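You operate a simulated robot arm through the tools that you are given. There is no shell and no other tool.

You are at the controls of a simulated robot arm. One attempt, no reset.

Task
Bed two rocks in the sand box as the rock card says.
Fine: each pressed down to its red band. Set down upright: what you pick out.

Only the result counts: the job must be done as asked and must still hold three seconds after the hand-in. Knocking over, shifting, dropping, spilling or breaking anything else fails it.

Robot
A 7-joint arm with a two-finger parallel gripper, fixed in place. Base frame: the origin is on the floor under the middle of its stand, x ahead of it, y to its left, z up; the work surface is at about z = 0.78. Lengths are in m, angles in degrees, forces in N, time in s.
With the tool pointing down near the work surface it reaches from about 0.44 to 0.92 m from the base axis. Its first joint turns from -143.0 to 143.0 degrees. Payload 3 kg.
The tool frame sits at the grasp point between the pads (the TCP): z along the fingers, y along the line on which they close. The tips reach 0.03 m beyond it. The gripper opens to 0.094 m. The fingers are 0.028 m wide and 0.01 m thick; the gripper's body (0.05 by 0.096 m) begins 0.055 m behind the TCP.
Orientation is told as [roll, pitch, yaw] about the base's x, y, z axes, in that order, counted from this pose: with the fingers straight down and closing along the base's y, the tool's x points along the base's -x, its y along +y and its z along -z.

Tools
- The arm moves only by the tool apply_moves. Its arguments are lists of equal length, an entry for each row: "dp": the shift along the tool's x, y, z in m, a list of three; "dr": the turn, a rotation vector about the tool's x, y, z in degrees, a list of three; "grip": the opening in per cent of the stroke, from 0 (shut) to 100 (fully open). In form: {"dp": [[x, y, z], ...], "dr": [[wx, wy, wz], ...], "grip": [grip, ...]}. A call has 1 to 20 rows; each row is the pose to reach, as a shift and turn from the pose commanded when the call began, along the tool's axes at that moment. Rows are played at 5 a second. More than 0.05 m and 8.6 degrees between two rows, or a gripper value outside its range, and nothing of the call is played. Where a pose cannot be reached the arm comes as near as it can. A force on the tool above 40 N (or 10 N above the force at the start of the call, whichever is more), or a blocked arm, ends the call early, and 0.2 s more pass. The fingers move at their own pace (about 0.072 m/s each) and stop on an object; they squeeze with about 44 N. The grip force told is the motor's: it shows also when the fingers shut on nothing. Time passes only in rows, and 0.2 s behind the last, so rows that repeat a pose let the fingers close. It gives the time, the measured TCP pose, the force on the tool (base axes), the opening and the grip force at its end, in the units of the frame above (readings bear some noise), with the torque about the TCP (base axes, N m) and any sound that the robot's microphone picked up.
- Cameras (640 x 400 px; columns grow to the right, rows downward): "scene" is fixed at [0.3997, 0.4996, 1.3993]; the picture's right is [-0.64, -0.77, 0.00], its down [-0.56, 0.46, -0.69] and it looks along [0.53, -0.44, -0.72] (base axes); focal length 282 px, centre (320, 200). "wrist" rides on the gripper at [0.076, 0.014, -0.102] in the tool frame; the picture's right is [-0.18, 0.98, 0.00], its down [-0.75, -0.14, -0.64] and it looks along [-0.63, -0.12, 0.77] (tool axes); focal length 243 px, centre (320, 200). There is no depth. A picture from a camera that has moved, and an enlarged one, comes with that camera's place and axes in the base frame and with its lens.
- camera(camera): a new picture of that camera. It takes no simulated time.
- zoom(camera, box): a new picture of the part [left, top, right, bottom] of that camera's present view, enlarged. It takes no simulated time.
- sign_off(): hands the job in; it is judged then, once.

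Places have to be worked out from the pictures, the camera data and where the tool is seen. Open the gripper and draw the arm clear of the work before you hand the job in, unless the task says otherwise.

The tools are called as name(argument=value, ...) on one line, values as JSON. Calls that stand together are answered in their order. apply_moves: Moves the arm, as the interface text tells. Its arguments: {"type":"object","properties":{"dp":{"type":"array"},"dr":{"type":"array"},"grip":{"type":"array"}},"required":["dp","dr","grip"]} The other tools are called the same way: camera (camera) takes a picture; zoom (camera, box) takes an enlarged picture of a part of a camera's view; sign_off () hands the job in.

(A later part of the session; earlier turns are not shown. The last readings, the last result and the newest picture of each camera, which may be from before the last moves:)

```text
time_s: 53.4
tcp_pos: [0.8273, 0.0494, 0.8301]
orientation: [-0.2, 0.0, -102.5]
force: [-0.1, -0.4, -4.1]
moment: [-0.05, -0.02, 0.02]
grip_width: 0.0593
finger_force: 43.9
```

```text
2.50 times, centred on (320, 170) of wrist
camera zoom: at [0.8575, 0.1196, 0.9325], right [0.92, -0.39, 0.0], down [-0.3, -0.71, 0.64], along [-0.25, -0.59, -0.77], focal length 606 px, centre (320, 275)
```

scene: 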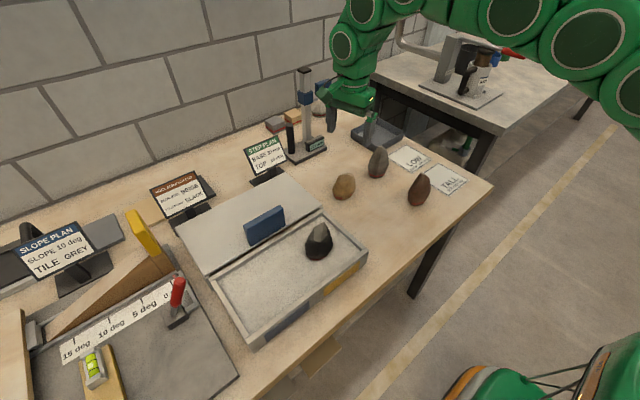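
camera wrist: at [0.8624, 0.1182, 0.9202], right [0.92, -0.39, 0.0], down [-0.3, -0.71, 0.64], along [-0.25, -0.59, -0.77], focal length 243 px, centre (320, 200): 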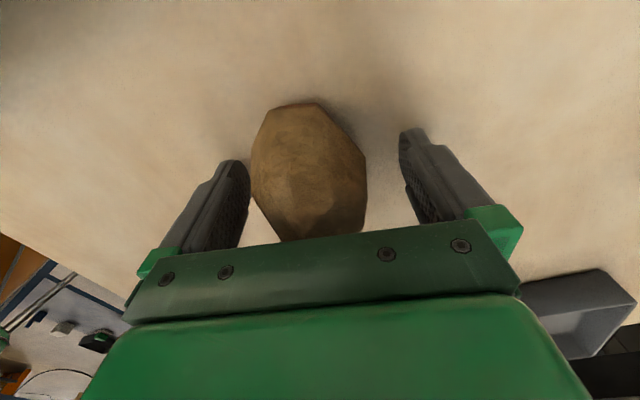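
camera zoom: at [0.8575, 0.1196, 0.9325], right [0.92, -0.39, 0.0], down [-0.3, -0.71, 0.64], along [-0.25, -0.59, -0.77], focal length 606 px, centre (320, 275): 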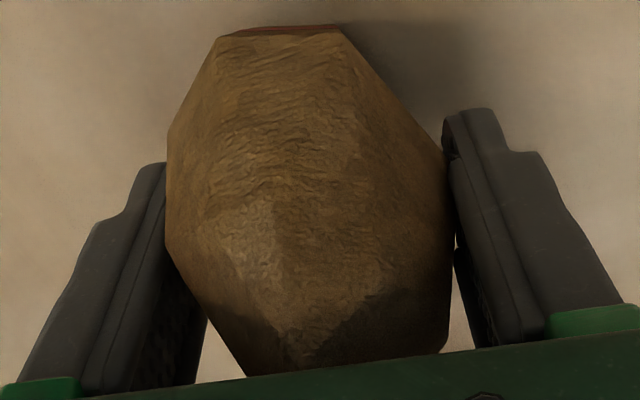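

The rock follows the fingers, still essentially level, and carries about 4 N. I'll lift on gently to carrying height.

apply_moves(dp=[[0, 0, -0.003], [0, 0, -0.007], [0, 0, -0.012], [0, 0, -0.017], [0, 0, -0.022], [0, 0, -0.027], [0, 0, -0.032], [0, 0, -0.037], [0, 0, -0.042], [0, 0, -0.047], [0, 0, -0.052], [0, 0, -0.057], [0, 0, -0.062], [0, 0, -0.067], [0, 0, -0.072], [0, 0, -0.077], [0, 0, -0.082], [0, 0, -0.087], [0, 0, -0.091], [0, 0, -0.093]], dr=[[0, 0, 0], [0, 0, 0], [0, 0, 0], [0, 0, 0], [0, 0, 0], [0, 0, 0], [0, 0, 0], [0, 0, 0], [0, 0, 0], [0, 0, 0], [0, 0, 0], [0, 0, 0], [0, 0, 0], [0, 0, 0], [0, 0, 0], [0, 0, 0], [0, 0, 0], [0, 0, 0], [0, 0, 0], [0, 0, 0]], grip=[0, 0, 0, 0, 0, 0, 0, 0, 0, 0, 0, 0, 0, 0, 0, 0, 0, 0, 0, 0])

zoom(camera="scene", box=[310, 120, 390, 200])

zoom(camera="wrist", box=[210, 90, 430, 250])

```text
time_s: 57.6
tcp_pos: [0.8274, 0.0493, 0.9222]
orientation: [-0.1, 0.0, -102.4]
force: [0.0, -0.7, -3.8]
moment: [0.01, 0.03, 0.03]
grip_width: 0.0591
finger_force: 43.5
```

```text
5.00 times, centred on (350, 160) of scene
camera zoom: at [0.3997, 0.4996, 1.3993], right [-0.64, -0.77, 0.0], down [-0.56, 0.46, -0.69], along [0.53, -0.44, -0.72], focal length 1412 px, centre (170, 400)
```

zoom: 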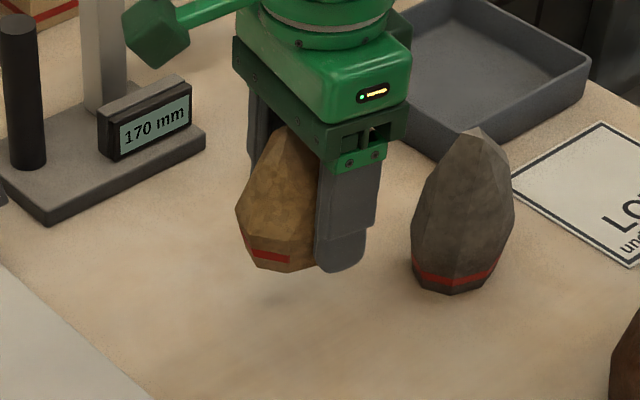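

```text
2.50 times, centred on (320, 170) of wrist
camera zoom: at [0.8575, 0.1191, 1.0256], right [0.92, -0.39, 0.0], down [-0.3, -0.71, 0.64], along [-0.25, -0.59, -0.77], focal length 606 px, centre (320, 275)
```

zoom: 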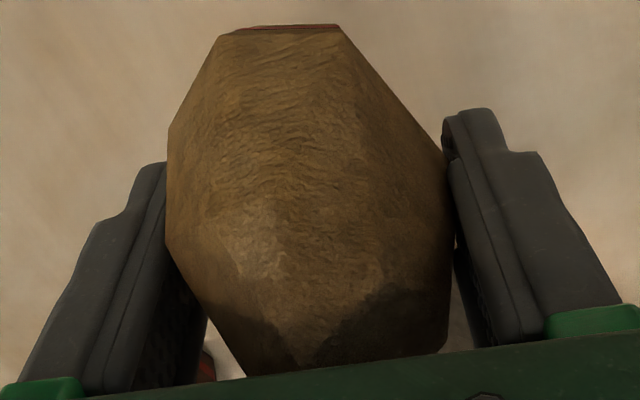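

The hold is stable. I'll raise another 6 cm, clear of the black rock and the blue handle, and start the transfer toward the blue half.

apply_moves(dp=[[0, 0, -0.003], [0, 0, -0.01], [0, 0, -0.018], [0, 0, -0.027], [0, 0, -0.036], [0, 0, -0.045], [0, 0, -0.054], [0, 0, -0.06], [0.0032, -0.002, -0.06], [0.0097, -0.0061, -0.06], [0.0194, -0.0122, -0.06], [0.0323, -0.0204, -0.06], [0.0452, -0.0285, -0.06], [0.0581, -0.0367, -0.06], [0.071, -0.0449, -0.06], [0.0839, -0.053, -0.06], [0.0968, -0.0612, -0.06], [0.1097, -0.0693, -0.06], [0.1193, -0.0754, -0.06], [0.1242, -0.0785, -0.06]], dr=[[0, 0, 0], [0, 0, 0], [0, 0, 0], [0, 0, 0], [0, 0, 0], [0, 0, 0], [0, 0, 0], [0, 0, 0], [0, 0, 0], [0, 0, 0], [0, 0, 0], [0, 0, 0], [0, 0, 0], [0, 0, 0], [0, 0, 0], [0, 0, 0], [0, 0, 0], [0, 0, 0], [0, 0, 0], [0, 0, 0]], grip=[0, 0, 0, 0, 0, 0, 0, 0, 0, 0, 0, 0, 0, 0, 0, 0, 0, 0, 0, 0])

camera(camera="scene")

```text
time_s: 61.8
tcp_pos: [0.7772, 0.1867, 0.984]
orientation: [0.0, 0.1, -102.4]
force: [0.4, 0.5, -4.8]
moment: [-0.02, 0.02, -0.01]
grip_width: 0.059
finger_force: 44.3
```

```text
taken
```

scene: 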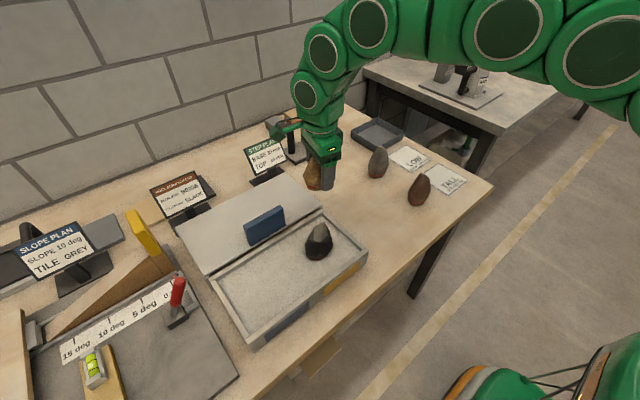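

The beige rock is travelling well at z 0.984. I'll continue to above the blue half.

apply_moves(dp=[[0.002, -0.0013, 0], [0.0079, -0.005, 0], [0.0178, -0.0113, 0], [0.0297, -0.0188, 0], [0.0436, -0.0276, 0], [0.0575, -0.0364, 0], [0.0714, -0.0451, 0], [0.0853, -0.0539, 0], [0.0992, -0.0627, 0], [0.113, -0.0715, 0], [0.1269, -0.0803, 0], [0.1408, -0.089, 0], [0.1547, -0.0978, 0], [0.1686, -0.1066, 0], [0.1805, -0.1141, 0], [0.1904, -0.1204, 0], [0.1963, -0.1241, 0], [0.1983, -0.1254, 0]], dr=[[0, 0, 0], [0, 0, 0], [0, 0, 0], [0, 0, 0], [0, 0, 0], [0, 0, 0], [0, 0, 0], [0, 0, 0], [0, 0, 0], [0, 0, 0], [0, 0, 0], [0, 0, 0], [0, 0, 0], [0, 0, 0], [0, 0, 0], [0, 0, 0], [0, 0, 0], [0, 0, 0]], grip=[0, 0, 0, 0, 0, 0, 0, 0, 0, 0, 0, 0, 0, 0, 0, 0, 0, 0])

camera(camera="scene")

camera(camera="wrist")

```text
time_s: 65.6
tcp_pos: [0.6994, 0.4083, 0.9839]
orientation: [-0.1, 0.0, -102.4]
force: [0.2, 0.0, -4.6]
moment: [0.0, -0.02, 0.01]
grip_width: 0.0593
finger_force: 43.7
```

```text
taken
```

scene: 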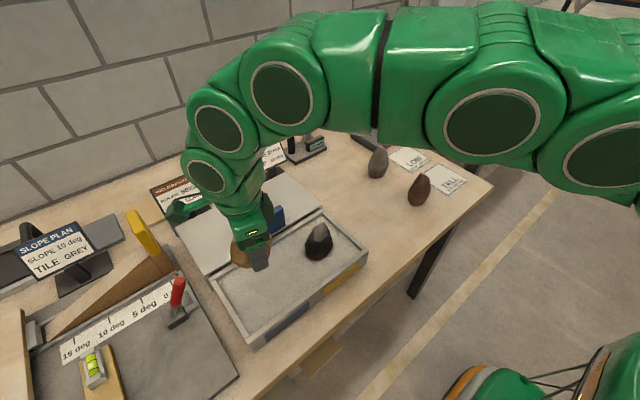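

```text
taken
camera wrist: at [0.7298, 0.4781, 1.087], right [0.92, -0.39, 0.0], down [-0.3, -0.71, 0.64], along [-0.25, -0.59, -0.77], focal length 243 px, centre (320, 200)
```

wrist: 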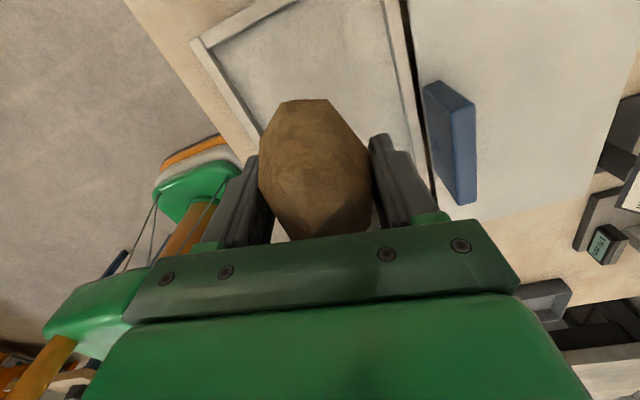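

I'm over the blue half at (0.699, 0.408) and the rock hangs level. I'll lower gently to just above the sand.

apply_moves(dp=[[0, 0, 0.003], [0, 0, 0.01], [0, 0, 0.019], [0, 0, 0.028], [0, 0, 0.037], [0, 0, 0.046], [0, 0, 0.055], [0, 0, 0.064], [0, 0, 0.073], [0, 0, 0.082], [0, 0, 0.091], [0, 0, 0.099], [0, 0, 0.105], [0, 0, 0.109], [0, 0, 0.111], [0, 0, 0.111]], dr=[[0, 0, 0], [0, 0, 0], [0, 0, 0], [0, 0, 0], [0, 0, 0], [0, 0, 0], [0, 0, 0], [0, 0, 0], [0, 0, 0], [0, 0, 0], [0, 0, 0], [0, 0, 0], [0, 0, 0], [0, 0, 0], [0, 0, 0], [0, 0, 0]], grip=[0, 0, 0, 0, 0, 0, 0, 0, 0, 0, 0, 0, 0, 0, 0, 0])

zoom(camera="scene", box=[210, 210, 310, 320])

zoom(camera="wrist", box=[200, 60, 440, 250])

```text
time_s: 69.0
tcp_pos: [0.6993, 0.409, 0.8731]
orientation: [-0.1, 0.0, -102.5]
force: [0.6, 0.3, -4.8]
moment: [-0.01, -0.02, 0.0]
grip_width: 0.0589
finger_force: 43.8
```

```text
3.64 times, centred on (260, 265) of scene
camera zoom: at [0.3997, 0.4996, 1.3993], right [-0.64, -0.77, 0.0], down [-0.56, 0.46, -0.69], along [0.53, -0.44, -0.72], focal length 1027 px, centre (538, -36)
```

zoom: 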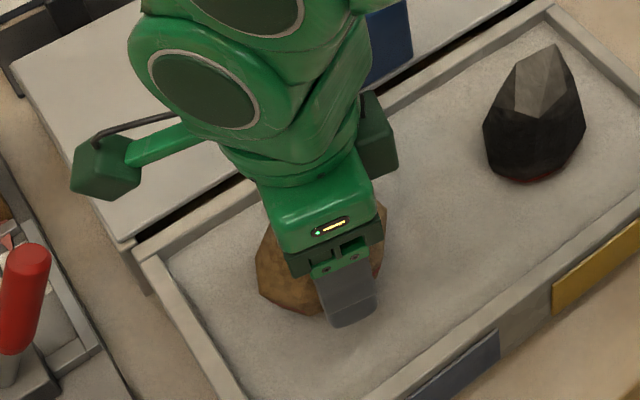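

```text
2.11 times, centred on (320, 155) of wrist
camera zoom: at [0.7293, 0.4789, 0.9752], right [0.92, -0.39, 0.0], down [-0.3, -0.7, 0.64], along [-0.25, -0.59, -0.77], focal length 511 px, centre (320, 295)
```

zoom: 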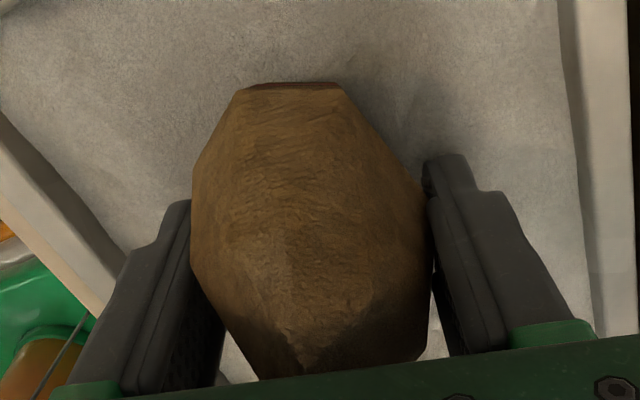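

No contact yet. I'll zoom in on the visible side of the beige rock's base to see how well I can read its band here.

zoom(camera="scene", box=[275, 265, 315, 300])

zoom(camera="scene", box=[270, 255, 320, 305])

zoom(camera="wrist", box=[275, 85, 375, 135])

```text
11.43 times, centred on (295, 282) of scene
camera zoom: at [0.3997, 0.4996, 1.3993], right [-0.64, -0.77, 0.0], down [-0.56, 0.46, -0.69], along [0.53, -0.44, -0.72], focal length 3229 px, centre (606, -743)
```

zoom: 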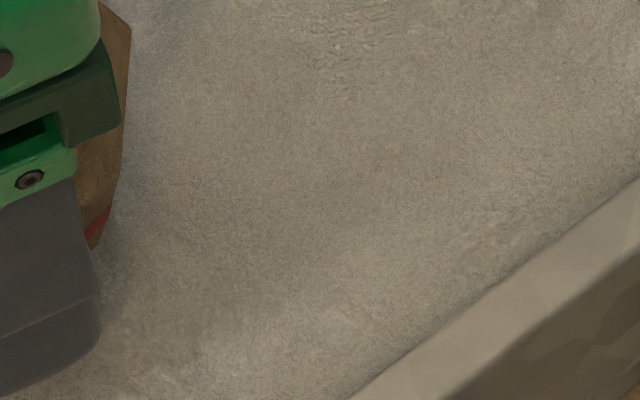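

```text
8.00 times, centred on (295, 280) of scene
camera zoom: at [0.3997, 0.4996, 1.3993], right [-0.64, -0.77, 0.0], down [-0.56, 0.46, -0.69], along [0.53, -0.44, -0.72], focal length 2260 px, centre (520, -440)
```

zoom: 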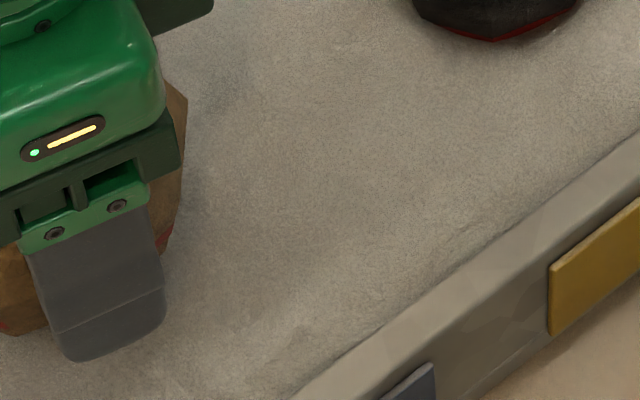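

```text
6.40 times, centred on (325, 110) of wrist
camera zoom: at [0.7293, 0.4789, 0.9752], right [0.92, -0.39, 0.0], down [-0.3, -0.7, 0.64], along [-0.25, -0.59, -0.77], focal length 1553 px, centre (288, 776)
```

zoom: 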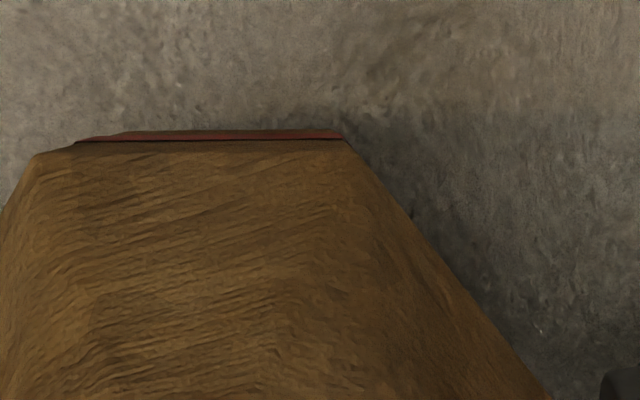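

The wrist camera clearly shows the red band on the rock's +y face, so I can watch the sand cover it from there. I'll lower further toward contact.

apply_moves(dp=[[0, 0, 0.002], [0, 0, 0.004], [0, 0, 0.006], [0, 0, 0.008], [0, 0, 0.01], [0, 0, 0.01]], dr=[[0, 0, 0], [0, 0, 0], [0, 0, 0], [0, 0, 0], [0, 0, 0], [0, 0, 0]], grip=[0, 0, 0, 0, 0, 0])

zoom(camera="wrist", box=[275, 85, 375, 135])

zoom(camera="scene", box=[255, 250, 305, 310])

```text
time_s: 70.4
tcp_pos: [0.6983, 0.4058, 0.8621]
orientation: [-0.1, 0.0, -102.4]
force: [-0.2, 0.1, -4.3]
moment: [-0.01, 0.0, -0.01]
grip_width: 0.0593
finger_force: 43.9
```

```text
6.40 times, centred on (325, 110) of wrist
camera zoom: at [0.729, 0.478, 0.9644], right [0.92, -0.39, 0.0], down [-0.3, -0.7, 0.64], along [-0.25, -0.59, -0.77], focal length 1553 px, centre (288, 776)
```

zoom: 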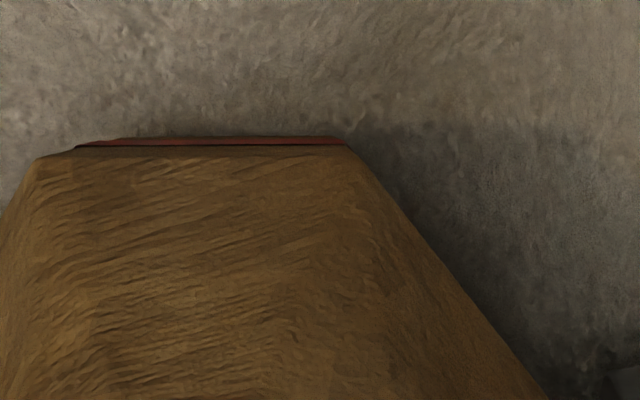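

```text
6.67 times, centred on (280, 280) of scene
camera zoom: at [0.3997, 0.4996, 1.3993], right [-0.64, -0.77, 0.0], down [-0.56, 0.46, -0.69], along [0.53, -0.44, -0.72], focal length 1883 px, centre (587, -333)
```

zoom: 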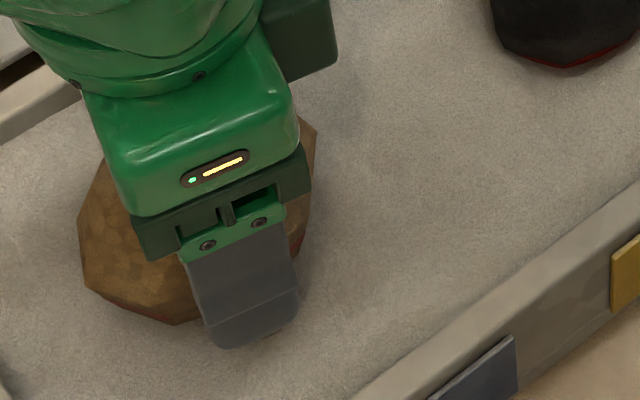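

The load still reads about -4.3 N, and the base should be about to touch. I'll go on in 1 mm steps.

apply_moves(dp=[[0, 0, 0.001], [0, 0, 0.002], [0, 0, 0.003], [0, 0, 0.003]], dr=[[0, 0, 0], [0, 0, 0], [0, 0, 0], [0, 0, 0]], grip=[0, 0, 0, 0])

zoom(camera="wrist", box=[275, 85, 375, 135])

zoom(camera="scene", box=[255, 250, 305, 310])

```text
time_s: 71.4
tcp_pos: [0.7004, 0.408, 0.8606]
orientation: [0.0, 0.0, -102.5]
force: [-0.5, -0.1, -1.2]
moment: [0.01, -0.01, -0.01]
grip_width: 0.0601
finger_force: 44.1
```

```text
6.40 times, centred on (325, 110) of wrist
camera zoom: at [0.7289, 0.4783, 0.9631], right [0.92, -0.39, 0.0], down [-0.3, -0.71, 0.64], along [-0.25, -0.59, -0.77], focal length 1553 px, centre (288, 776)
```

zoom: 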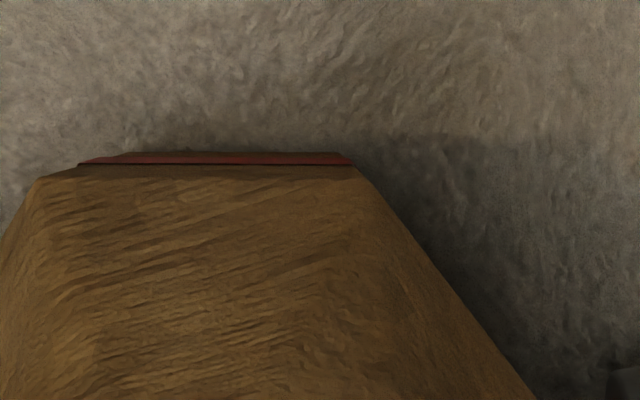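

```text
6.67 times, centred on (280, 280) of scene
camera zoom: at [0.3997, 0.4996, 1.3993], right [-0.64, -0.77, 0.0], down [-0.56, 0.46, -0.69], along [0.53, -0.44, -0.72], focal length 1883 px, centre (587, -333)
```

zoom: 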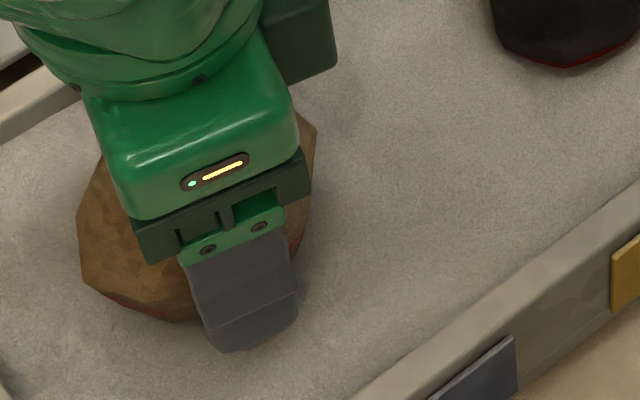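

The sand has taken about 3 N and the rock is shifting slightly in the grip. I'll compare with the same zoom I took when it was gripped upright on the table.

zoom(camera="wrist", box=[210, 90, 430, 250])

```text
2.50 times, centred on (320, 170) of wrist
camera zoom: at [0.7289, 0.4783, 0.9631], right [0.92, -0.39, 0.0], down [-0.3, -0.71, 0.64], along [-0.25, -0.59, -0.77], focal length 606 px, centre (320, 275)
```

zoom: 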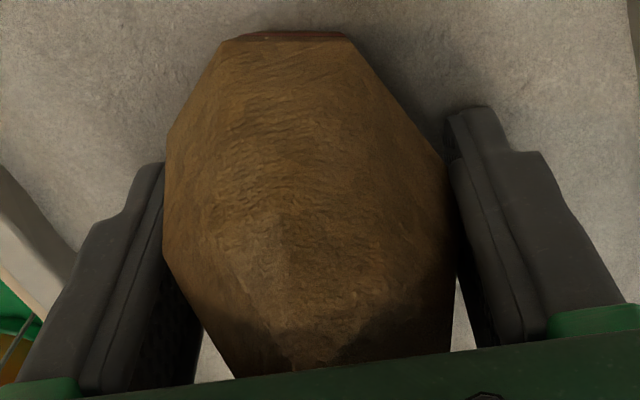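

It now matches the upright table reference closely, so the sand levelled the small hanging tilt. I'll press down in small steps and watch the force and the band.

apply_moves(dp=[[0, 0, 0.001], [0, 0, 0.002], [0, 0, 0.003], [0, 0, 0.003]], dr=[[0, 0, 0], [0, 0, 0], [0, 0, 0], [0, 0, 0]], grip=[0, 0, 0, 0])

zoom(camera="wrist", box=[210, 90, 430, 250])

zoom(camera="wrist", box=[275, 85, 375, 135])

zoom(camera="scene", box=[255, 250, 305, 310])

```text
time_s: 72.4
tcp_pos: [0.698, 0.4077, 0.8555]
orientation: [0.0, -0.1, -102.5]
force: [-0.9, 0.9, -3.6]
moment: [0.0, 0.01, -0.02]
grip_width: 0.0599
finger_force: 43.8
```

```text
2.50 times, centred on (320, 170) of wrist
camera zoom: at [0.7287, 0.4788, 0.9596], right [0.92, -0.39, 0.0], down [-0.3, -0.71, 0.64], along [-0.25, -0.59, -0.77], focal length 606 px, centre (320, 275)
```

zoom: 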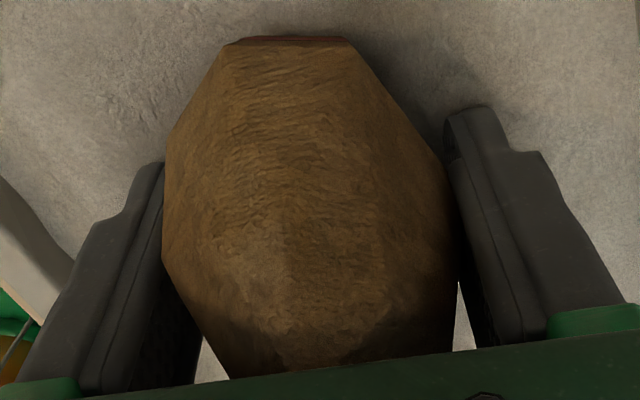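

```text
6.40 times, centred on (325, 110) of wrist
camera zoom: at [0.7287, 0.4788, 0.9596], right [0.92, -0.39, 0.0], down [-0.3, -0.71, 0.64], along [-0.25, -0.59, -0.77], focal length 1553 px, centre (288, 776)
```

zoom: 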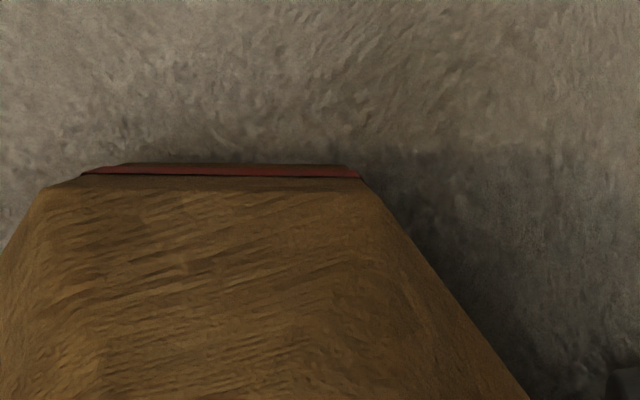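

```text
6.67 times, centred on (280, 280) of scene
camera zoom: at [0.3997, 0.4996, 1.3993], right [-0.64, -0.77, 0.0], down [-0.56, 0.46, -0.69], along [0.53, -0.44, -0.72], focal length 1883 px, centre (587, -333)
```

zoom: 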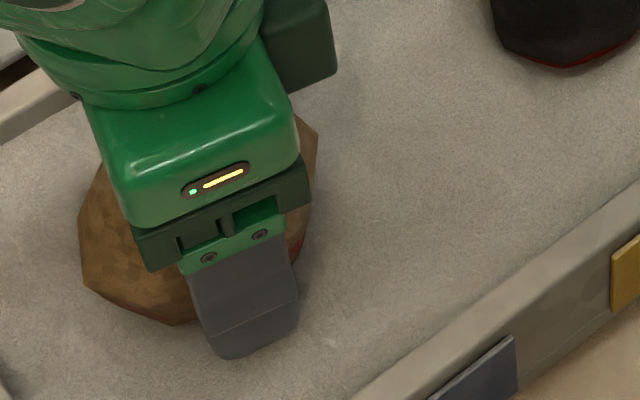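

The band face is still clear of the sand and the rock looks upright, with the base about 4 mm in by my estimate. I'll press another 3 mm.

apply_moves(dp=[[0, 0, 0.001], [0, 0, 0.002], [0, 0, 0.003], [0, 0, 0.003]], dr=[[0, 0, 0], [0, 0, 0], [0, 0, 0], [0, 0, 0]], grip=[0, 0, 0, 0])

zoom(camera="wrist", box=[210, 90, 430, 250])

zoom(camera="wrist", box=[275, 85, 375, 135])

zoom(camera="scene", box=[255, 250, 305, 310])

```text
time_s: 73.4
tcp_pos: [0.6995, 0.4085, 0.8523]
orientation: [-0.1, -0.1, -102.5]
force: [-0.7, -0.3, -3.1]
moment: [0.0, -0.03, -0.01]
grip_width: 0.06
finger_force: 43.9
```

```text
2.50 times, centred on (320, 170) of wrist
camera zoom: at [0.7285, 0.4782, 0.9558], right [0.92, -0.39, 0.0], down [-0.3, -0.7, 0.64], along [-0.25, -0.59, -0.77], focal length 606 px, centre (320, 275)
```

zoom: 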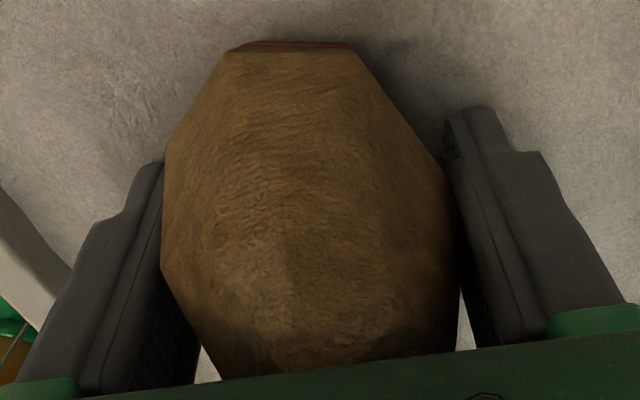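

```text
6.40 times, centred on (325, 110) of wrist
camera zoom: at [0.7285, 0.4782, 0.9558], right [0.92, -0.39, 0.0], down [-0.3, -0.7, 0.64], along [-0.25, -0.59, -0.77], focal length 1553 px, centre (288, 776)
```

zoom: 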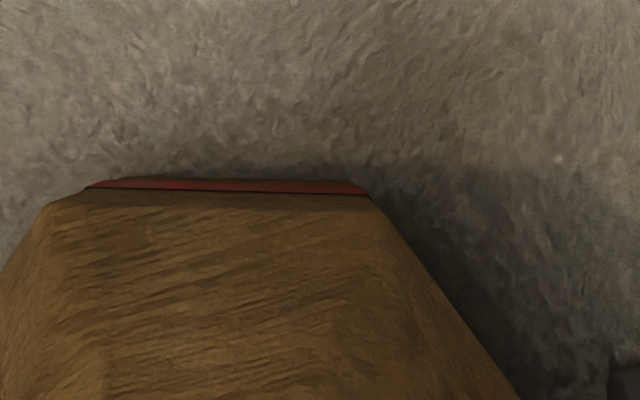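

```text
6.67 times, centred on (280, 280) of scene
camera zoom: at [0.3997, 0.4996, 1.3993], right [-0.64, -0.77, 0.0], down [-0.56, 0.46, -0.69], along [0.53, -0.44, -0.72], focal length 1883 px, centre (587, -333)
```

zoom: 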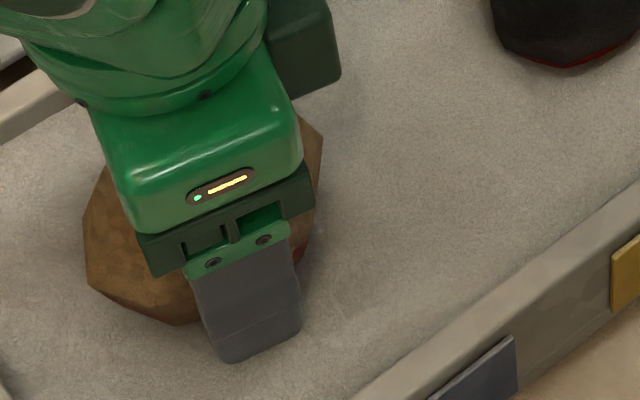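

The rock is tilting a little in the grip, with its -y end going down. Its base centre sits about 10 mm to +y of my grip axis, so pressing here twists it. I'll release it gently now, let it settle, and inspect before regripping over the base centre.

apply_moves(dp=[[0, 0, 0], [0, 0, 0], [0, 0, 0], [0, 0, 0], [0, 0, 0], [0, 0, 0]], dr=[[0, 0, 0], [0, 0, 0], [0, 0, 0], [0, 0, 0], [0, 0, 0], [0, 0, 0]], grip=[60, 65, 70, 78, 90, 90])

zoom(camera="wrist", box=[210, 90, 430, 250])

zoom(camera="scene", box=[255, 250, 305, 310])

```text
time_s: 74.8
tcp_pos: [0.6988, 0.4074, 0.853]
orientation: [-0.1, -0.1, -102.6]
force: [0.0, -0.1, 0.2]
moment: [0.0, -0.02, 0.0]
grip_width: 0.0845
finger_force: 0.1
```

```text
2.50 times, centred on (320, 170) of wrist
camera zoom: at [0.7286, 0.4782, 0.9562], right [0.92, -0.39, 0.0], down [-0.3, -0.71, 0.64], along [-0.25, -0.59, -0.77], focal length 606 px, centre (320, 275)
```

zoom: 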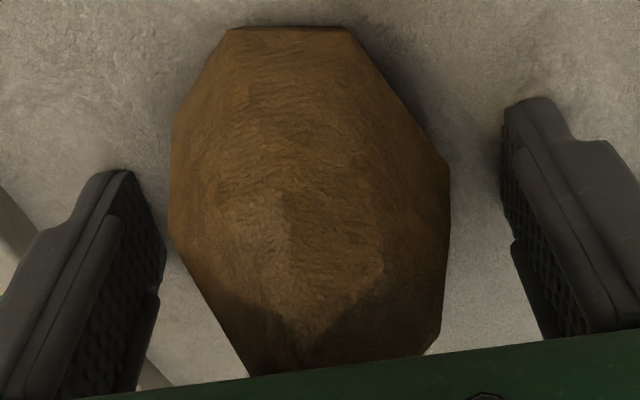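

```text
6.67 times, centred on (280, 280) of scene
camera zoom: at [0.3997, 0.4996, 1.3993], right [-0.64, -0.77, 0.0], down [-0.56, 0.46, -0.69], along [0.53, -0.44, -0.72], focal length 1883 px, centre (587, -333)
```

zoom: 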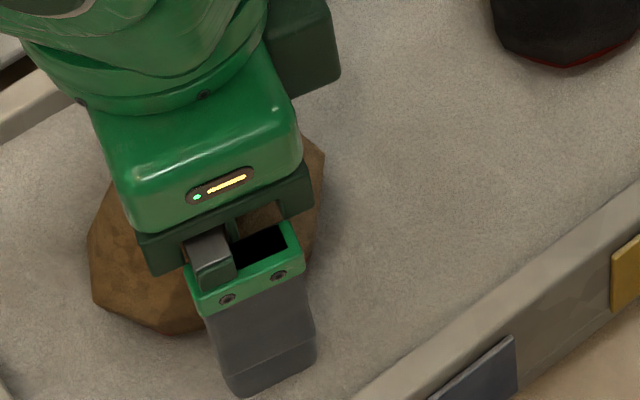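

It settled a few millimetres into the sand on release. I'll raise the arm straight up and inspect its depth and uprightness.

apply_moves(dp=[[0, 0, -0.004], [0, 0, -0.012], [0, 0, -0.025], [0, 0, -0.045], [0, 0, -0.07], [0, 0, -0.095], [0, 0, -0.12], [0, 0, -0.13]], dr=[[0, 0, 0], [0, 0, 0], [0, 0, 0], [0, 0, 0], [0, 0, 0], [0, 0, 0], [0, 0, 0], [0, 0, 0]], grip=[90, 90, 90, 90, 90, 90, 90, 90])

zoom(camera="wrist", box=[240, 30, 400, 190])

zoom(camera="scene", box=[240, 235, 310, 310])

```text
time_s: 76.6
tcp_pos: [0.7011, 0.4095, 0.9851]
orientation: [-0.1, 0.0, -102.5]
force: [-0.6, 0.0, 0.0]
moment: [0.02, 0.01, -0.01]
grip_width: 0.0845
finger_force: 0.0
```

```text
2.50 times, centred on (320, 110) of wrist
camera zoom: at [0.7295, 0.4797, 1.0878], right [0.92, -0.39, 0.0], down [-0.3, -0.71, 0.64], along [-0.25, -0.59, -0.77], focal length 606 px, centre (320, 425)
```

zoom: 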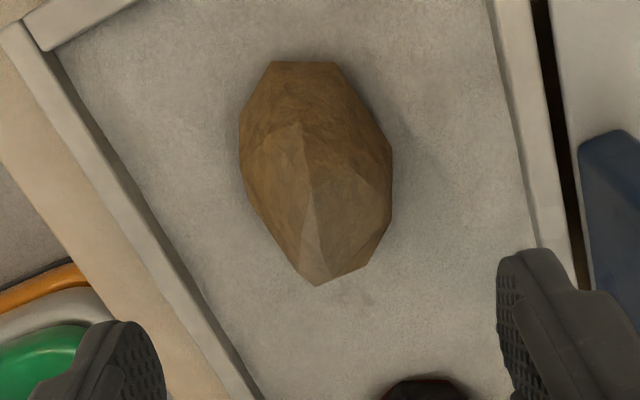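

```text
5.33 times, centred on (275, 272) of scene
camera zoom: at [0.3997, 0.4996, 1.3993], right [-0.64, -0.77, 0.0], down [-0.56, 0.46, -0.69], along [0.53, -0.44, -0.72], focal length 1507 px, centre (560, -187)
```

zoom: 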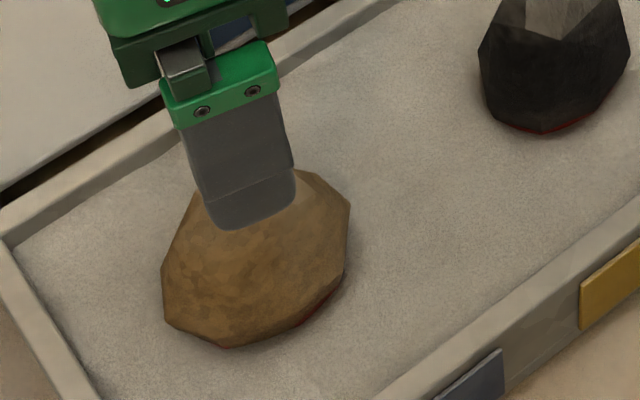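

I'll move the arm about 10 cm to -y, well above the black rock, so both cameras get a clear view of the beige one.

apply_moves(dp=[[-0.02, 0.0043, -0.01], [-0.045, 0.01, -0.02], [-0.07, 0.0155, -0.03], [-0.0976, 0.0216, -0.04], [-0.0976, 0.0216, -0.04]], dr=[[0, 0, 0], [0, 0, 0], [0, 0, 0], [0, 0, 0], [0, 0, 0]], grip=[90, 90, 90, 90, 90])

zoom(camera="scene", box=[245, 240, 305, 305])

zoom(camera="scene", box=[256, 276, 306, 306])

camera(camera="wrist")

```text
time_s: 77.8
tcp_pos: [0.6976, 0.3072, 1.0247]
orientation: [-0.1, 0.1, -102.5]
force: [0.5, -0.2, -0.3]
moment: [0.01, -0.02, -0.02]
grip_width: 0.0845
finger_force: 0.0
```

```text
6.15 times, centred on (275, 272) of scene
camera zoom: at [0.3997, 0.4996, 1.3993], right [-0.64, -0.77, 0.0], down [-0.56, 0.46, -0.69], along [0.53, -0.44, -0.72], focal length 1738 px, centre (597, -246)
```

zoom: 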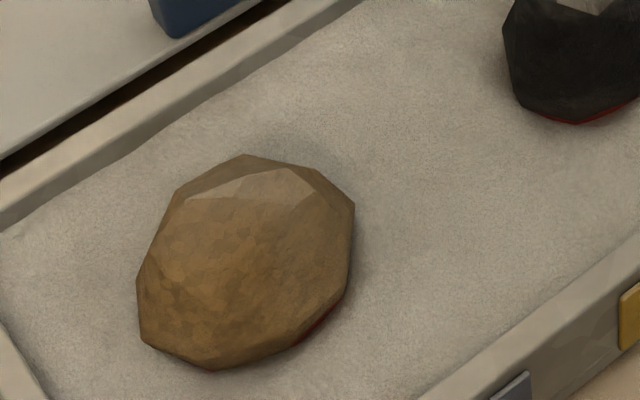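

```text
12.80 times, centred on (281, 291) of scene
camera zoom: at [0.3997, 0.4996, 1.3993], right [-0.64, -0.77, 0.0], down [-0.56, 0.46, -0.69], along [0.53, -0.44, -0.72], focal length 3616 px, centre (819, -965)
```

zoom: 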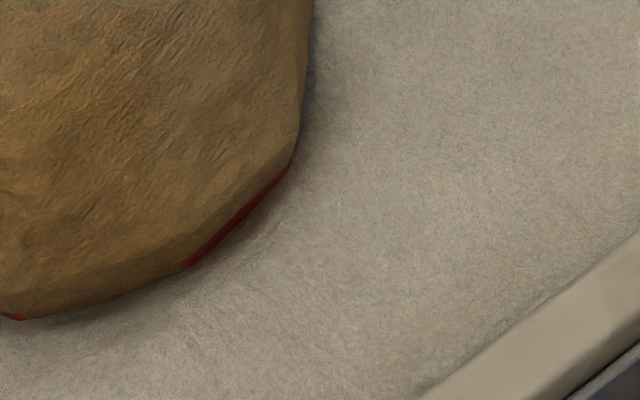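

```text
taken
camera wrist: at [0.7278, 0.3776, 1.1263], right [0.92, -0.39, 0.0], down [-0.3, -0.71, 0.64], along [-0.25, -0.59, -0.77], focal length 243 px, centre (320, 200)
```

wrist: 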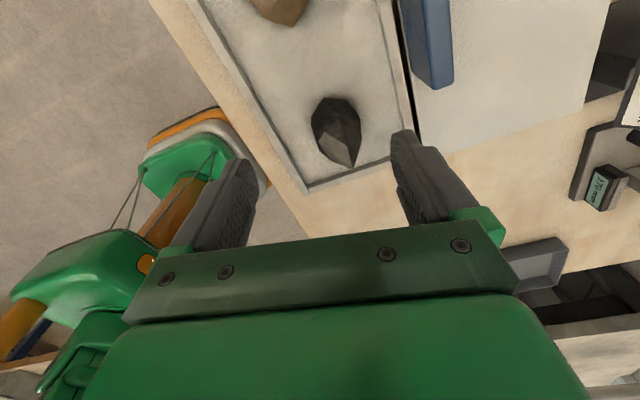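

The beige rock stands in the sand with its band visible right at the sand line on the -x face. I'll zoom in harder to judge its depth and compare it with the black one.

zoom(camera="scene", box=[266, 284, 286, 304])

zoom(camera="scene", box=[254, 286, 274, 306])

zoom(camera="scene", box=[318, 242, 344, 262])

zoom(camera="scene", box=[360, 140, 400, 185])

```text
16.00 times, centred on (276, 294) of scene
camera zoom: at [0.3997, 0.4996, 1.3993], right [-0.64, -0.77, 0.0], down [-0.56, 0.46, -0.69], along [0.53, -0.44, -0.72], focal length 4520 px, centre (1024, -1304)
```

zoom: 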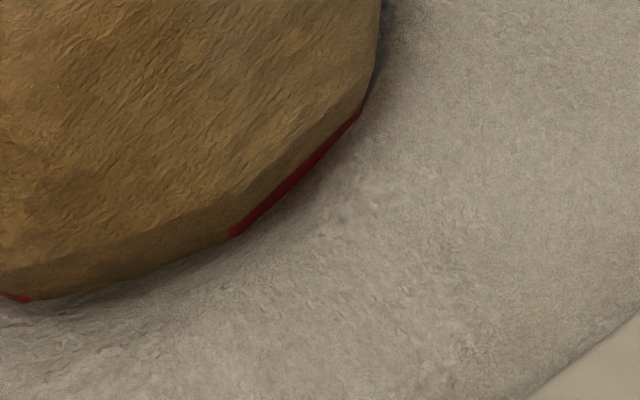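

```text
16.00 times, centred on (264, 296) of scene
camera zoom: at [0.3997, 0.4996, 1.3993], right [-0.64, -0.77, 0.0], down [-0.56, 0.46, -0.69], along [0.53, -0.44, -0.72], focal length 4520 px, centre (1216, -1336)
```

zoom: 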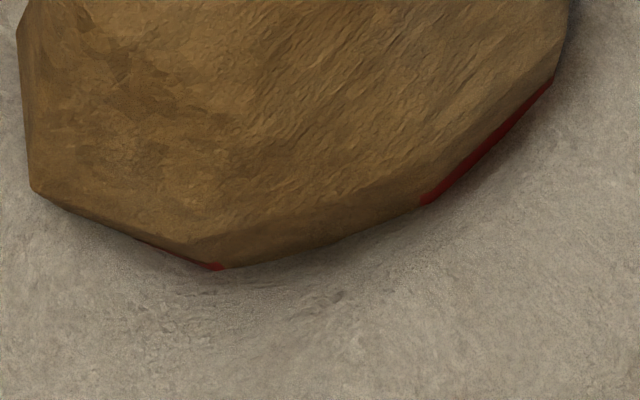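

```text
16.00 times, centred on (331, 252) of scene
camera zoom: at [0.3997, 0.4996, 1.3993], right [-0.64, -0.77, 0.0], down [-0.56, 0.46, -0.69], along [0.53, -0.44, -0.72], focal length 4520 px, centre (144, -632)
```

zoom: 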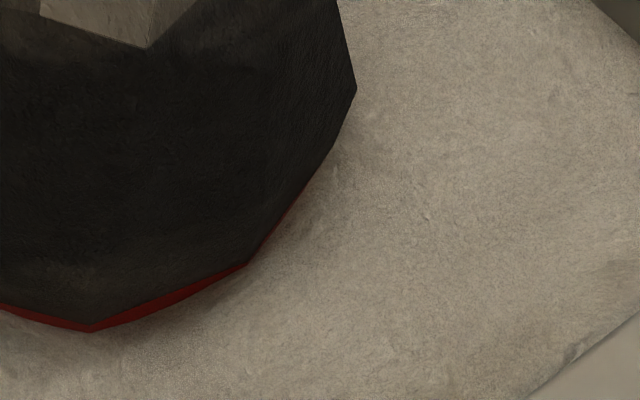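

```text
8.89 times, centred on (380, 162) of scene
camera zoom: at [0.3997, 0.4996, 1.3993], right [-0.64, -0.77, 0.0], down [-0.56, 0.46, -0.69], along [0.53, -0.44, -0.72], focal length 2511 px, centre (-213, 533)
```

zoom: 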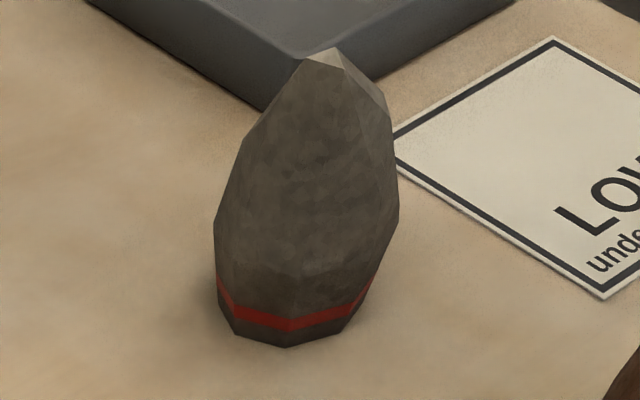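

My view from above is too steep to judge depth precisely. I'll turn the tool back to yaw 0 and move to the robot side of the box for a low-angle look at both rocks with the wrist camera.

apply_moves(dp=[[0.001, -0.012, 0], [0.002, -0.024, 0], [0.003, -0.036, 0], [0.004, -0.048, 0], [0.005, -0.06, 0], [0.006, -0.072, 0], [0.007, -0.084, 0], [0.008, -0.096, 0], [0.0085, -0.108, 0], [0.009, -0.12, 0], [0.0095, -0.132, 0], [0.01, -0.144, 0], [0.01, -0.1537, 0], [0.01, -0.1537, 0]], dr=[[0, 0, -8], [0, 0, -16], [0, 0, -24], [0, 0, -32], [0, 0, -40], [0, 0, -48], [0, 0, -56], [0, 0, -64], [0, 0, -72], [0, 0, -80], [0, 0, -88], [0, 0, -96], [0, 0, -102.5], [0, 0, -102.5]], grip=[90, 90, 90, 90, 90, 90, 90, 90, 90, 90, 90, 90, 90, 90])

camera(camera="wrist")

```text
time_s: 80.8
tcp_pos: [0.5528, 0.3522, 1.0253]
orientation: [0.0, 0.1, 0.1]
force: [0.1, 0.3, -0.1]
moment: [-0.02, -0.02, 0.01]
grip_width: 0.0846
finger_force: 0.0
```

```text
taken
camera wrist: at [0.4748, 0.3652, 1.1271], right [0.18, 0.98, 0.0], down [0.75, -0.14, 0.64], along [0.63, -0.12, -0.77], focal length 243 px, centre (320, 200)
```

wrist: 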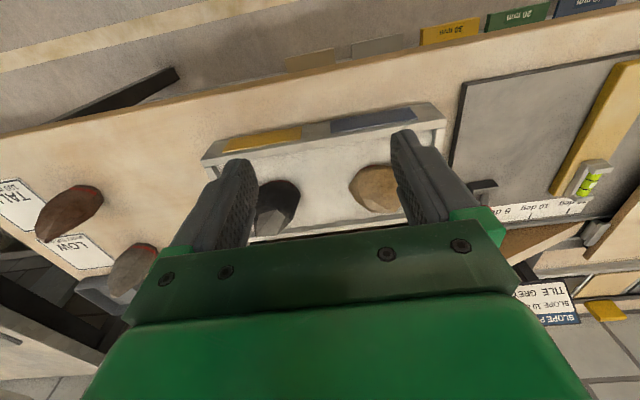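

I'm at yaw 0 on the robot side. I'll lower and tilt so the wrist camera looks at the rocks' bases at a shallow angle.

apply_moves(dp=[[-0.001, 0, 0.02], [-0.002, 0, 0.04], [-0.003, 0, 0.06], [-0.004, 0, 0.08], [-0.004, 0, 0.1], [-0.004, 0, 0.115], [-0.004, 0, 0.127], [-0.004, 0, 0.127]], dr=[[0, -4, 0], [0, -8, 0], [0, -12, 0], [0, -16, 0], [0, -20, 0], [0, -24, 0], [0, -28, 0], [0, -28, 0]], grip=[90, 90, 90, 90, 90, 90, 90, 90])

camera(camera="wrist")

```text
time_s: 82.6
tcp_pos: [0.5532, 0.3527, 0.8964]
orientation: [-0.1, -28.0, -0.1]
force: [-0.3, -0.5, -0.3]
moment: [0.0, 0.0, -0.03]
grip_width: 0.0847
finger_force: 0.2
```

```text
taken
camera wrist: at [0.4383, 0.3655, 0.9504], right [0.16, 0.98, 0.09], down [0.36, -0.14, 0.92], along [0.92, -0.12, -0.38], focal length 243 px, centre (320, 200)
```

wrist: 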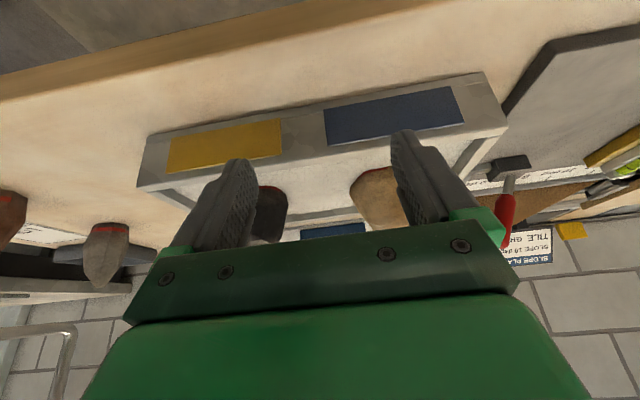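

The fingers hide parts of both rocks, so I'll slide sideways to centre the beige one between them.

apply_moves(dp=[[0, 0.02, 0], [0, 0.04, 0], [0, 0.058, 0], [0, 0.058, 0]], dr=[[0, 0, 0], [0, 0, 0], [0, 0, 0], [0, 0, 0]], grip=[90, 90, 90, 90])

zoom(camera="wrist", box=[240, 120, 400, 250])

zoom(camera="wrist", box=[285, 150, 365, 200])

```text
time_s: 83.6
tcp_pos: [0.556, 0.4089, 0.8952]
orientation: [0.0, -28.0, -0.1]
force: [0.8, 0.4, 0.5]
moment: [-0.02, -0.02, 0.0]
grip_width: 0.0846
finger_force: 0.1
```

```text
3.08 times, centred on (320, 185) of wrist
camera zoom: at [0.4399, 0.4228, 0.9501], right [0.16, 0.98, 0.09], down [0.37, -0.14, 0.92], along [0.92, -0.12, -0.38], focal length 746 px, centre (320, 246)
```

zoom: 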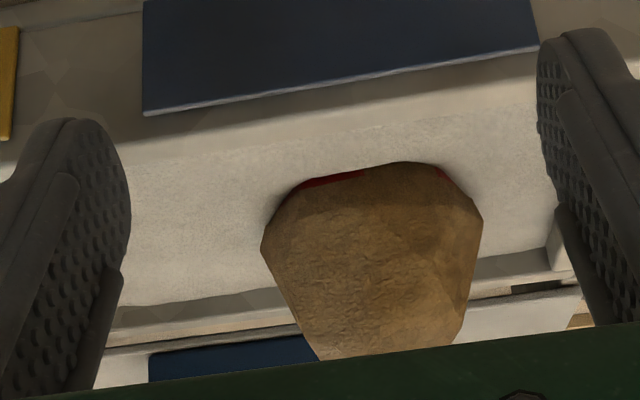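

```text
8.00 times, centred on (325, 175) of wrist
camera zoom: at [0.4399, 0.4228, 0.9501], right [0.16, 0.98, 0.09], down [0.37, -0.14, 0.92], along [0.92, -0.12, -0.38], focal length 1941 px, centre (280, 400)
```

zoom: 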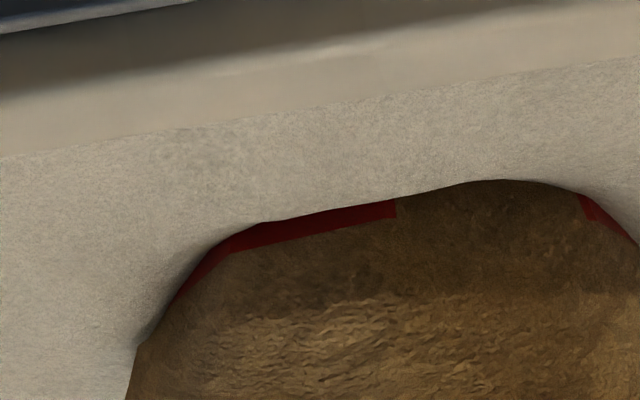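

This is a very useful view (upside down). On the beige rock the sand line runs inside the red band all along its front, with about 3–4.5 mm of red showing, and it looks upright to 1–2°. I'll view the black one the same way.

apply_moves(dp=[[0, -0.03, 0], [0, -0.06, 0], [0, -0.09, 0], [0, -0.12, 0], [0, -0.145, 0], [0, -0.155, 0], [0, -0.155, 0]], dr=[[0, 0, 0], [0, 0, 0], [0, 0, 0], [0, 0, 0], [0, 0, 0], [0, 0, 0], [0, 0, 0]], grip=[90, 90, 90, 90, 90, 90, 90])

zoom(camera="wrist", box=[240, 120, 400, 250])

zoom(camera="wrist", box=[285, 150, 365, 200])

```text
time_s: 85.2
tcp_pos: [0.5561, 0.2562, 0.8949]
orientation: [-0.1, -27.9, 0.0]
force: [-1.1, 0.6, -0.1]
moment: [-0.02, 0.03, 0.03]
grip_width: 0.0846
finger_force: 0.1
```

```text
3.08 times, centred on (320, 185) of wrist
camera zoom: at [0.4401, 0.2694, 0.9499], right [0.16, 0.98, 0.09], down [0.37, -0.14, 0.92], along [0.92, -0.12, -0.38], focal length 746 px, centre (320, 246)
```

zoom: 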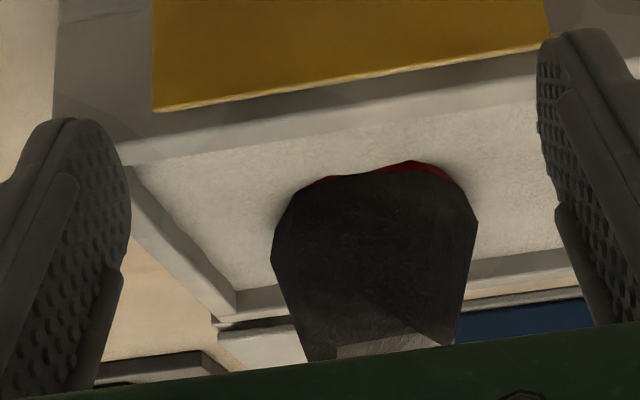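

```text
8.00 times, centred on (325, 175) of wrist
camera zoom: at [0.4401, 0.2694, 0.9499], right [0.16, 0.98, 0.09], down [0.37, -0.14, 0.92], along [0.92, -0.12, -0.38], focal length 1941 px, centre (280, 400)
```

zoom: 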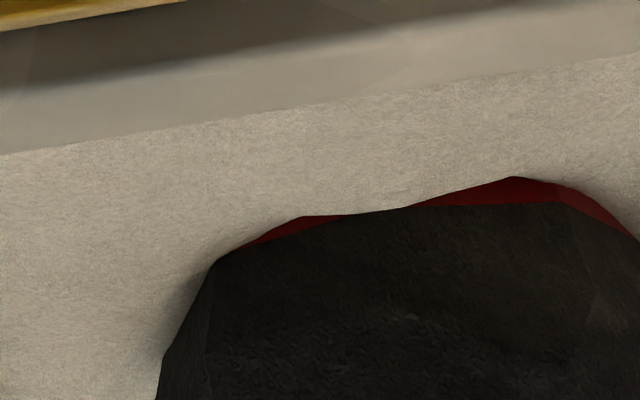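

On the black rock the red shows in two places and the sand just reaches the band's top between them, so it's within the band. To judge this properly I need the band's full height, so I'll zoom in on the untouched brown and grey rocks.

zoom(camera="scene", box=[405, 190, 435, 210])

zoom(camera="scene", box=[362, 163, 392, 183])

```text
16.00 times, centred on (420, 200) of scene
camera zoom: at [0.3997, 0.4996, 1.3993], right [-0.64, -0.77, 0.0], down [-0.56, 0.46, -0.69], along [0.53, -0.44, -0.72], focal length 4520 px, centre (-1280, 200)
```

zoom: 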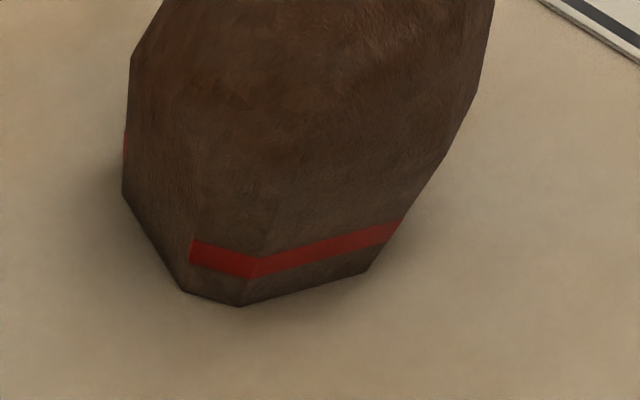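

```text
16.00 times, centred on (377, 173) of scene
camera zoom: at [0.3997, 0.4996, 1.3993], right [-0.64, -0.77, 0.0], down [-0.56, 0.46, -0.69], along [0.53, -0.44, -0.72], focal length 4520 px, centre (-592, 632)
```

zoom: 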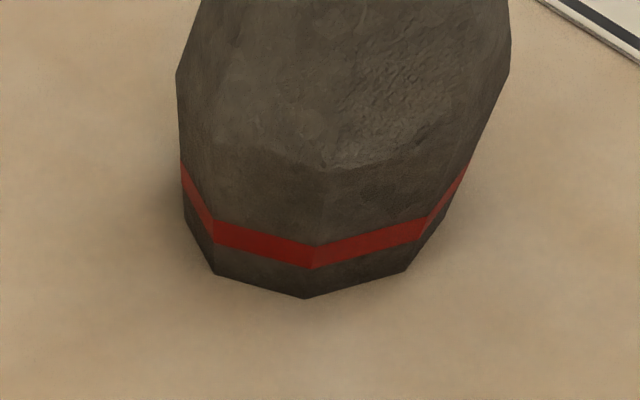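

The untouched rocks show the band runs from roughly 8 mm to 14 mm above the base. I estimate black is about 11–12 mm deep and beige 9–10 mm, so both are in the band. To check beige from its +y side I'll raise and straighten the tool first.

apply_moves(dp=[[-0.012, 0, -0.023], [-0.024, 0, -0.046], [-0.036, 0, -0.069], [-0.048, 0, -0.092], [-0.061, 0, -0.115], [-0.061, 0, -0.115]], dr=[[0, 5, 0], [0, 10, 0], [0, 16, 0], [0, 22, 0], [0, 28, 0], [0, 28, 0]], grip=[90, 90, 90, 90, 90, 90])

```text
time_s: 86.6
tcp_pos: [0.5553, 0.2536, 1.0274]
orientation: [0.0, 0.1, 0.0]
force: [-0.3, 0.1, 0.4]
moment: [0.03, 0.0, 0.01]
grip_width: 0.0847
finger_force: 0.0
```

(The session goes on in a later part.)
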